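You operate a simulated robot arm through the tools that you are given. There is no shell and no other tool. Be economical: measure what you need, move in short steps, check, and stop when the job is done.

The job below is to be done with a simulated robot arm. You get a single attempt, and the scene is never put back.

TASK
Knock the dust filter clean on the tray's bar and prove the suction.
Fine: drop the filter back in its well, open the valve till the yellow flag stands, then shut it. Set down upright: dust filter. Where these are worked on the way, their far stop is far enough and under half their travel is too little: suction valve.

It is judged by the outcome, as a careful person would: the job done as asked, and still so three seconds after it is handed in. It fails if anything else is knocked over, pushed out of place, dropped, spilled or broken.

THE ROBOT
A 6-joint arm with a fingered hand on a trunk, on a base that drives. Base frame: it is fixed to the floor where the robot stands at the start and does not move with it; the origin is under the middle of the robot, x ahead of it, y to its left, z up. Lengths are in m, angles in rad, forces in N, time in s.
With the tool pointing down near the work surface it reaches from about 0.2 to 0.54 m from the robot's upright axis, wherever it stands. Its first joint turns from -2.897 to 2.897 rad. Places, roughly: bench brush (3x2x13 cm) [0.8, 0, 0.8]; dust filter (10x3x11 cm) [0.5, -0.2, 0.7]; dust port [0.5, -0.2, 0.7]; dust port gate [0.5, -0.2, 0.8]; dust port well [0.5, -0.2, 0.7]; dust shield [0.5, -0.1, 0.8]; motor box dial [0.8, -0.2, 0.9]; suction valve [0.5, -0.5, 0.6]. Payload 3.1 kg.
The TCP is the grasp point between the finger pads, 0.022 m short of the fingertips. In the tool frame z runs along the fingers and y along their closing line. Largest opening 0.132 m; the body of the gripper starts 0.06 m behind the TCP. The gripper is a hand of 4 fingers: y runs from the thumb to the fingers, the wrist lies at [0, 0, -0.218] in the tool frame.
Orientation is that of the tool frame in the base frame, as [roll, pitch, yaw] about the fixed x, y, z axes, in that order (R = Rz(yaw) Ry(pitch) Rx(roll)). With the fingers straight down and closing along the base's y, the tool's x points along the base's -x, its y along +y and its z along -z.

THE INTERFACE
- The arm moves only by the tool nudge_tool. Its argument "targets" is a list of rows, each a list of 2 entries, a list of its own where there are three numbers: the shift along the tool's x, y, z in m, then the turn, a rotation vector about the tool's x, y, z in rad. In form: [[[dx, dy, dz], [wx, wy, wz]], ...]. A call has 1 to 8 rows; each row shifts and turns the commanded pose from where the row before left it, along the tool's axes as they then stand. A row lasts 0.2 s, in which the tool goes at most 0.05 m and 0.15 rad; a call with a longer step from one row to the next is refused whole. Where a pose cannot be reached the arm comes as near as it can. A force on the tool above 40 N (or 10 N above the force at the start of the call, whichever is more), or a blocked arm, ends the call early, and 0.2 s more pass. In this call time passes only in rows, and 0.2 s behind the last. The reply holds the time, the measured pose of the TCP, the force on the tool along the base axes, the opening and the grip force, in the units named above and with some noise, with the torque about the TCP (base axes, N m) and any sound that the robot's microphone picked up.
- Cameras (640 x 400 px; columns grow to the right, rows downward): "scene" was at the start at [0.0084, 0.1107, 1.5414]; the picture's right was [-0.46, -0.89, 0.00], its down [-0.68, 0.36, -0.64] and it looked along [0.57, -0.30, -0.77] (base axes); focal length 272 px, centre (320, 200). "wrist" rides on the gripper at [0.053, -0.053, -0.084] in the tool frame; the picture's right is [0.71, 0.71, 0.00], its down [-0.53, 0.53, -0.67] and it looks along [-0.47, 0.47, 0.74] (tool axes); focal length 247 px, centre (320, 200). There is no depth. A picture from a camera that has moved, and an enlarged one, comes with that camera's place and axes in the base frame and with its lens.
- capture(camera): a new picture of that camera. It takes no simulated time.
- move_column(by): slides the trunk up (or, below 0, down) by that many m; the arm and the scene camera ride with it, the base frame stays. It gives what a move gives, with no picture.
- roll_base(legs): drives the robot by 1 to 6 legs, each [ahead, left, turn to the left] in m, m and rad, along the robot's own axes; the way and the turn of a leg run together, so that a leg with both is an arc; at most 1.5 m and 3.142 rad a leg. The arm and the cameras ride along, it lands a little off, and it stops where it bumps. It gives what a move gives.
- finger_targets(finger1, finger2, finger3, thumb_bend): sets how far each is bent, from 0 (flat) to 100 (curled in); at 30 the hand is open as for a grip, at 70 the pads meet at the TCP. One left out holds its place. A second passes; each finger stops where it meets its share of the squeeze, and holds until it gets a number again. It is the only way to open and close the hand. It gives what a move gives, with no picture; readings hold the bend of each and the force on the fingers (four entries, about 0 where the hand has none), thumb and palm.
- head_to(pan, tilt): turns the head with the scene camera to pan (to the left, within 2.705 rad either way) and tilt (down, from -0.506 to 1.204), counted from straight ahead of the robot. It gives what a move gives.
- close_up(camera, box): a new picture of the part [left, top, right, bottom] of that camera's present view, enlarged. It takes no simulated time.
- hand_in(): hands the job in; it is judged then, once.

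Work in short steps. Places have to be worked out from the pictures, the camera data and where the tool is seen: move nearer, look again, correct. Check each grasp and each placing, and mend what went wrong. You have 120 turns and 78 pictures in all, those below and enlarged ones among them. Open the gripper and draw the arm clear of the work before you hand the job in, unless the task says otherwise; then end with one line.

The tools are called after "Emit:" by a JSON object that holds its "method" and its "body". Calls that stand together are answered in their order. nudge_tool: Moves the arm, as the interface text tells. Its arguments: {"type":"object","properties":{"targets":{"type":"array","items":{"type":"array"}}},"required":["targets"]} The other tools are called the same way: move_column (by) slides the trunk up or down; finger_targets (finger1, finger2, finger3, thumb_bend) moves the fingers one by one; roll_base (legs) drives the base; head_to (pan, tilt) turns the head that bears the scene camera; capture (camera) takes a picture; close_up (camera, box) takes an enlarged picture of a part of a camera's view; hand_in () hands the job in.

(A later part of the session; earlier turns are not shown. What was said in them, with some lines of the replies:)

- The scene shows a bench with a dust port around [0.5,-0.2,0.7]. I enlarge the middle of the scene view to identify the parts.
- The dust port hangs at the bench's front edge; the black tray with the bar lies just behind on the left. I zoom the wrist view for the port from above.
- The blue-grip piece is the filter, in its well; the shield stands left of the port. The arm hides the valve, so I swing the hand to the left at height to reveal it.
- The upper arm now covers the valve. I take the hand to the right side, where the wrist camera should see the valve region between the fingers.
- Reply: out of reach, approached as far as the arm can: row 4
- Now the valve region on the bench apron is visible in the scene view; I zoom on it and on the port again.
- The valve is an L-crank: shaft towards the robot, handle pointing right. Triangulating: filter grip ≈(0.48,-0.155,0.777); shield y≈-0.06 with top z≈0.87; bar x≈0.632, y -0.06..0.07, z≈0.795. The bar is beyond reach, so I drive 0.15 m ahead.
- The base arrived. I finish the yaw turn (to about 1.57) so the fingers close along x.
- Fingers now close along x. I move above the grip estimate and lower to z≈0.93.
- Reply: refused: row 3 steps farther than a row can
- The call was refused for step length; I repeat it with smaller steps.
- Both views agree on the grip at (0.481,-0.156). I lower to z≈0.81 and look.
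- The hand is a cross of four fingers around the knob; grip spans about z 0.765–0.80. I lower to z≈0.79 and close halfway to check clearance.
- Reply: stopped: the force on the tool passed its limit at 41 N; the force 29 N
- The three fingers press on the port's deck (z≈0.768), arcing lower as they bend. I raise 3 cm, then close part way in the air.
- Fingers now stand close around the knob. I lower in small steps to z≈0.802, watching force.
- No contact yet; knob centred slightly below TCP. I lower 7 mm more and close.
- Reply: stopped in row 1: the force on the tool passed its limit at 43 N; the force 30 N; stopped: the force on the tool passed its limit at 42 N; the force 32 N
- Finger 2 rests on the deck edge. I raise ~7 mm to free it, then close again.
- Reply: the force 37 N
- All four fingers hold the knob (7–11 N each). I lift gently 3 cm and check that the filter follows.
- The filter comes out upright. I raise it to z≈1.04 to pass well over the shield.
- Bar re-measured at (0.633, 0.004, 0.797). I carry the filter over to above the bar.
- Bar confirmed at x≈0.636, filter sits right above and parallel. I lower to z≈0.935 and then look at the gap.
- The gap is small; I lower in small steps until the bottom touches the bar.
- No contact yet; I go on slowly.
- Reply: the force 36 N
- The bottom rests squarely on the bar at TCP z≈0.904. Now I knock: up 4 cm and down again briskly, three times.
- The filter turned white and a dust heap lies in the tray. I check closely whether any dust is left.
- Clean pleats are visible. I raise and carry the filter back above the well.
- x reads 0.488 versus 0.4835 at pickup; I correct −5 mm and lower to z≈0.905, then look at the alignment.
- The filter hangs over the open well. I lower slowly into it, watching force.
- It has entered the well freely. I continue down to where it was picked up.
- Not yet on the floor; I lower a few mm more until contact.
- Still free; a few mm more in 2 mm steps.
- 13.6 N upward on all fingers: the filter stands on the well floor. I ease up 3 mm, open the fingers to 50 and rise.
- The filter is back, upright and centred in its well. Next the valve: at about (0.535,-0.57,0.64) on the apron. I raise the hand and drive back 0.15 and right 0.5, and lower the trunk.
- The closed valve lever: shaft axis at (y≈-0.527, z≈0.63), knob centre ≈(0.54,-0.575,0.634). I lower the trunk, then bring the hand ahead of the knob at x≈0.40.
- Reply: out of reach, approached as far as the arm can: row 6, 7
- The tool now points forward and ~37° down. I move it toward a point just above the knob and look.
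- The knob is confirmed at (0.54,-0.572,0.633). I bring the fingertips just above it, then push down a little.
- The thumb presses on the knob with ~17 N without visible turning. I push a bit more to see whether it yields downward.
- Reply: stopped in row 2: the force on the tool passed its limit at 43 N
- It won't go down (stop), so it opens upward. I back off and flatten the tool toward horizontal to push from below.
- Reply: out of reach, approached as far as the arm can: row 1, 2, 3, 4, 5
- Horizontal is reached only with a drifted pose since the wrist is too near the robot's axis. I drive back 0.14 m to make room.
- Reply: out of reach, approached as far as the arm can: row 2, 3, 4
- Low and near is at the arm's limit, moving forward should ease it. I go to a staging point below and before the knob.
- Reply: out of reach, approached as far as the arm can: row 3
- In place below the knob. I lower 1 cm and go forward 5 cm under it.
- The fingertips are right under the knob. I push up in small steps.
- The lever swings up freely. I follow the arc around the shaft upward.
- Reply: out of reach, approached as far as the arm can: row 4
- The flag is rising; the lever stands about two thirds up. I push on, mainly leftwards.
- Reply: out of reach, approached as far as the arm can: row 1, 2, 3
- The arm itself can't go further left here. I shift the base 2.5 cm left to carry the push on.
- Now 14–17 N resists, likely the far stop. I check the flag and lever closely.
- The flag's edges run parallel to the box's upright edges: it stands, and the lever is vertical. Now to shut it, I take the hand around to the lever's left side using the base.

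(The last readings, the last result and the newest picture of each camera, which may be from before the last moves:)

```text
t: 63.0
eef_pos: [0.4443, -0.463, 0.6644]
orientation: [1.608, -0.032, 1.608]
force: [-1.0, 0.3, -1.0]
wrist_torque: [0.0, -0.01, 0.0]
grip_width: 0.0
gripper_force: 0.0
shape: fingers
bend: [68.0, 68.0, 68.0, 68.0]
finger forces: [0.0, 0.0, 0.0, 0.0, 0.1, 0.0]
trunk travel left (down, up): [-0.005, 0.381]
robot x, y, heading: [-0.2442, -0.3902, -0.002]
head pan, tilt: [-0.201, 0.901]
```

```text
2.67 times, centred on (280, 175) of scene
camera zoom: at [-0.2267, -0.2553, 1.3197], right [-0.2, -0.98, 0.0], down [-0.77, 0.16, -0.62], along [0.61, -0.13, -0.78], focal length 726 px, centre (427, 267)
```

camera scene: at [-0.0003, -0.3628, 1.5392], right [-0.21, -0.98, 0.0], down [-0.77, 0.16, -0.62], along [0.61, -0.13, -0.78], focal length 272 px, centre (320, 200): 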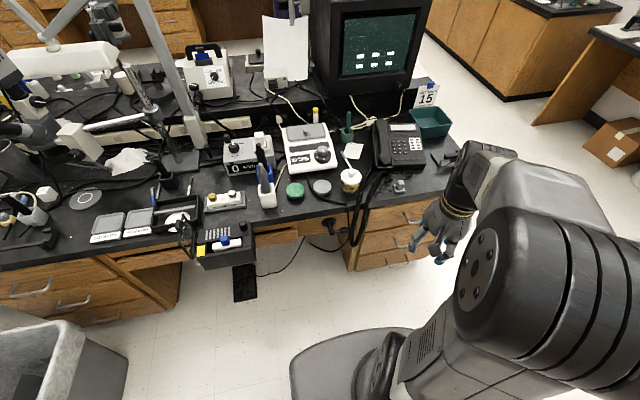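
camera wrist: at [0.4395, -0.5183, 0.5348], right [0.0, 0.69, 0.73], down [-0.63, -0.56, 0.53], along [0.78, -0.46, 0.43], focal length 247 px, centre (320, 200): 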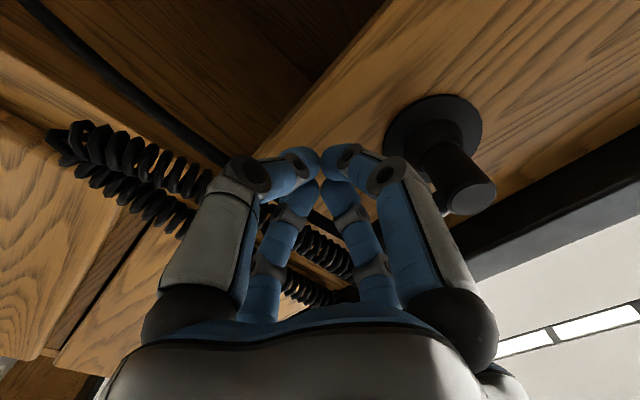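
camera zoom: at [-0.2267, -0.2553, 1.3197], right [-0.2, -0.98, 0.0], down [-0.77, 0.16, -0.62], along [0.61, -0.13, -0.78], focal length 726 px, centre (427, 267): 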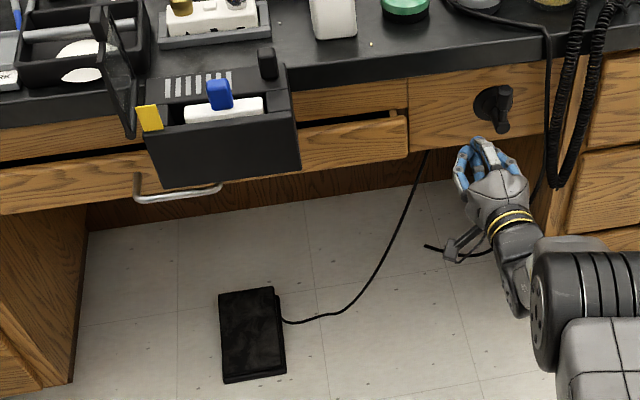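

Lever stays up and the flag stands. I drive forward again, now left of the lever.

Emit:
{"method": "roll_base", "body": {"legs": [[0.088, 0, 0]]}}

Emit:
{"method": "nudge_tool", "body": {"targets": [[[-0.01, 0.003, 0], [0, 0, 0]], [[-0.01, 0.003, 0], [0, 0, 0]], [[-0.01, 0.002, 0], [0, 0, 0]]]}}

Emit:
{"method": "capture", "body": {"camera": "wrist"}}

```text
t: 64.1
eef_pos: [0.5308, -0.465, 0.6645]
orientation: [1.609, -0.031, 1.609]
force: [0.3, -0.3, -0.5]
wrist_torque: [-0.01, 0.01, 0.0]
grip_width: 0.0
gripper_force: 0.0
shape: fingers
bend: [68.0, 68.0, 68.0, 68.0]
finger forces: [0.0, 0.0, 0.0, 0.0, 0.0, 0.1]
trunk travel left (down, up): [-0.005, 0.381]
robot x, y, heading: [-0.158, -0.3901, 0.0]
head pan, tilt: [-0.201, 0.901]
```

```text
t: 64.9
eef_pos: [0.5321, -0.4947, 0.6723]
orientation: [1.607, -0.032, 1.61]
force: [-0.9, 0.2, -0.1]
wrist_torque: [0.02, -0.01, -0.04]
grip_width: 0.0
gripper_force: 0.1
shape: fingers
bend: [68.0, 68.0, 69.0, 68.0]
finger forces: [0.1, 0.0, 0.9, 0.1, 0.1, 0.0]
trunk travel left (down, up): [-0.005, 0.381]
robot x, y, heading: [-0.1583, -0.388, -0.008]
head pan, tilt: [-0.201, 0.901]
```

```text
13 pictures are left
camera wrist: at [0.4443, -0.4442, 0.6233], right [0.0, 0.68, 0.73], down [-0.63, -0.57, 0.53], along [0.78, -0.46, 0.43], focal length 247 px, centre (320, 200)
```

wrist: 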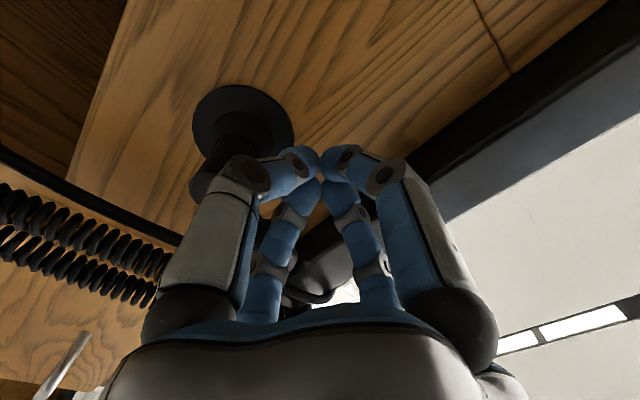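

Finger 3 just touches the lever. I push it right and over along the arc, then down.

Emit:
{"method": "nudge_tool", "body": {"targets": [[[-0.012, 0.004, 0], [0, 0, 0]], [[-0.012, 0.001, 0], [0, 0, 0]], [[-0.012, 0.0, 0], [0, 0, 0]], [[-0.012, -0.003, 0], [0, 0, 0]], [[-0.01, -0.006, 0], [0, 0, 0]], [[-0.008, -0.008, 0], [0, 0, 0]]]}}

Emit:
{"method": "close_up", "body": {"camera": "scene", "box": [140, 110, 380, 260]}}

```text
t: 66.3
eef_pos: [0.5322, -0.5584, 0.6636]
orientation: [1.599, -0.03, 1.61]
force: [-11.0, 4.9, 16.9]
wrist_torque: [0.11, 0.29, -0.01]
grip_width: 0.0
gripper_force: 9.4
shape: fingers
bend: [67.0, 67.0, 67.0, 73.0]
finger forces: [0.0, 0.1, 0.0, 0.0, 20.0, 0.1]
trunk travel left (down, up): [-0.005, 0.381]
robot x, y, heading: [-0.1552, -0.3858, -0.003]
head pan, tilt: [-0.201, 0.901]
```

```text
2.67 times, centred on (260, 185) of scene
camera zoom: at [-0.1453, -0.2548, 1.3198], right [-0.2, -0.98, 0.0], down [-0.77, 0.16, -0.62], along [0.61, -0.13, -0.78], focal length 726 px, centre (480, 240)
```

zoom: 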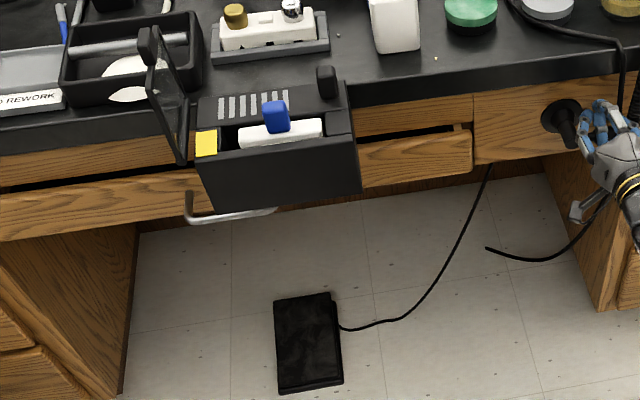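

The flag has dropped and the thumb now feels ~17 N, seemingly the closed stop. I check the lever.

Emit:
{"method": "close_up", "body": {"camera": "scene", "box": [324, 130, 404, 180]}}

```text
8.00 times, centred on (364, 155) of scene
camera zoom: at [-0.1453, -0.2548, 1.3198], right [-0.2, -0.98, 0.0], down [-0.77, 0.16, -0.62], along [0.61, -0.13, -0.78], focal length 2179 px, centre (-32, 560)
```

zoom: 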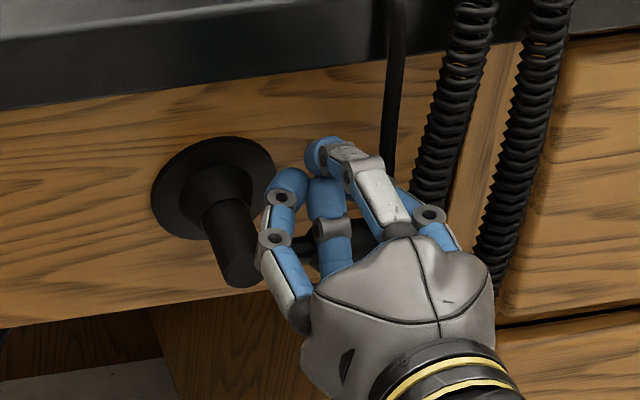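

The lever looks horizontal. One small extra press down, then I lift off and back away with the base.

Emit:
{"method": "nudge_tool", "body": {"targets": [[[-0.004, -0.002, 0], [0, 0, 0]]]}}

Emit:
{"method": "nudge_tool", "body": {"targets": [[[0, 0.01, 0], [0, 0, 0]]]}}

Emit:
{"method": "roll_base", "body": {"legs": [[-0.2, 0, 0]]}}

Emit:
{"method": "capture", "body": {"camera": "scene"}}

```text
t: 66.7
eef_pos: [0.5316, -0.5622, 0.659]
orientation: [1.601, -0.03, 1.612]
force: [-16.3, 7.8, 18.4]
wrist_torque: [0.13, 0.36, -0.03]
grip_width: 0.0001
gripper_force: 12.2
shape: fingers
bend: [68.0, 66.0, 68.0, 75.0]
finger forces: [0.0, 0.0, 0.0, 0.0, 24.5, 0.0]
trunk travel left (down, up): [-0.005, 0.381]
robot x, y, heading: [-0.1574, -0.3884, -0.009]
head pan, tilt: [-0.201, 0.901]
```

```text
t: 67.1
eef_pos: [0.5329, -0.5647, 0.6652]
orientation: [1.613, -0.035, 1.607]
force: [-10.8, 1.5, 5.7]
wrist_torque: [0.04, 0.27, 0.0]
grip_width: 0.0001
gripper_force: 5.7
shape: fingers
bend: [67.0, 67.0, 67.0, 74.0]
finger forces: [0.0, 0.1, 0.0, 0.1, 11.9, 0.0]
trunk travel left (down, up): [-0.005, 0.381]
robot x, y, heading: [-0.1575, -0.3876, -0.002]
head pan, tilt: [-0.201, 0.901]
```

```text
t: 68.7
eef_pos: [0.3354, -0.5641, 0.6665]
orientation: [1.607, -0.031, 1.606]
force: [0.0, -0.3, 0.0]
wrist_torque: [0.02, -0.03, 0.01]
grip_width: 0.0002
gripper_force: 0.0
shape: fingers
bend: [68.0, 68.0, 68.0, 68.0]
finger forces: [0.0, 0.0, 0.0, 0.0, 0.1, 0.0]
trunk travel left (down, up): [-0.005, 0.381]
robot x, y, heading: [-0.3539, -0.3891, -0.009]
head pan, tilt: [-0.201, 0.901]
```

```text
10 pictures are left
camera scene: at [-0.3392, -0.2553, 1.3198], right [-0.2, -0.98, 0.0], down [-0.77, 0.16, -0.62], along [0.61, -0.13, -0.78], focal length 272 px, centre (320, 200)
```

scene: 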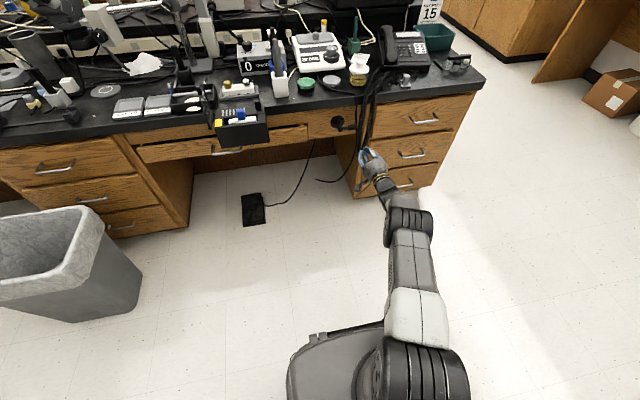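

Emit:
{"method": "close_up", "body": {"camera": "scene", "box": [316, 105, 380, 145]}}

Emit:
{"method": "close_up", "body": {"camera": "scene", "box": [160, 70, 288, 150]}}

Emit:
{"method": "finger_targets", "body": {"finger1": 30, "finger2": 30, "finger3": 30, "thumb_bend": 30}}

```text
10.00 times, centred on (348, 125) of scene
camera zoom: at [-0.3392, -0.2553, 1.3198], right [-0.2, -0.98, 0.0], down [-0.77, 0.16, -0.62], along [0.61, -0.13, -0.78], focal length 2723 px, centre (40, 950)
```

zoom: 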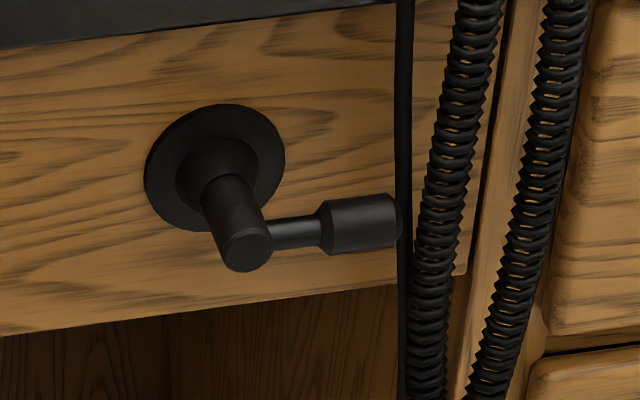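

```text
5.00 times, centred on (224, 110) of scene
camera zoom: at [-0.3392, -0.2553, 1.3198], right [-0.2, -0.98, 0.0], down [-0.77, 0.16, -0.62], along [0.61, -0.13, -0.78], focal length 1362 px, centre (800, 650)
```

zoom: 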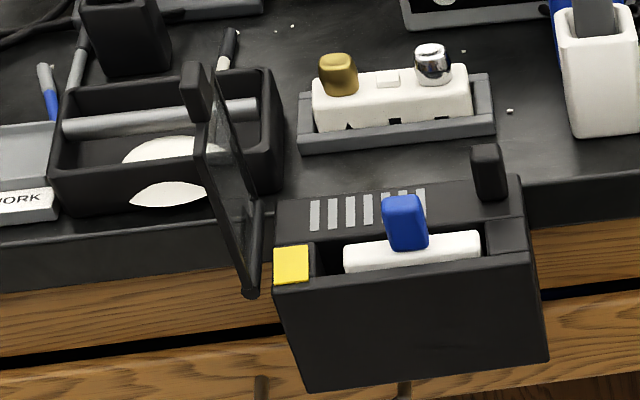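

```text
t: 69.7
eef_pos: [0.3346, -0.5642, 0.6659]
orientation: [1.607, -0.032, 1.607]
force: [-1.6, -0.4, -0.5]
wrist_torque: [-0.01, 0.01, 0.02]
grip_width: 0.0875
gripper_force: 0.0
shape: fingers
bend: [30.0, 30.0, 30.0, 30.0]
finger forces: [0.1, 0.1, 0.1, 0.1, 0.1, 0.0]
trunk travel left (down, up): [-0.005, 0.381]
robot x, y, heading: [-0.3502, -0.3843, -0.003]
head pan, tilt: [-0.201, 0.901]
```

The lever is back level with its closed position, the flag lies flat, and the clean filter stands upright in its well. The hand is open and clear of the bench, so I hand in.

Emit:
{"method": "hand_in", "body": {}}

```text
The job is handed in.
```

I knocked the dust filter clean on the tray's bar and set it back upright in its well; the valve was opened until the yellow flag stood, then shut, and the job is handed in.
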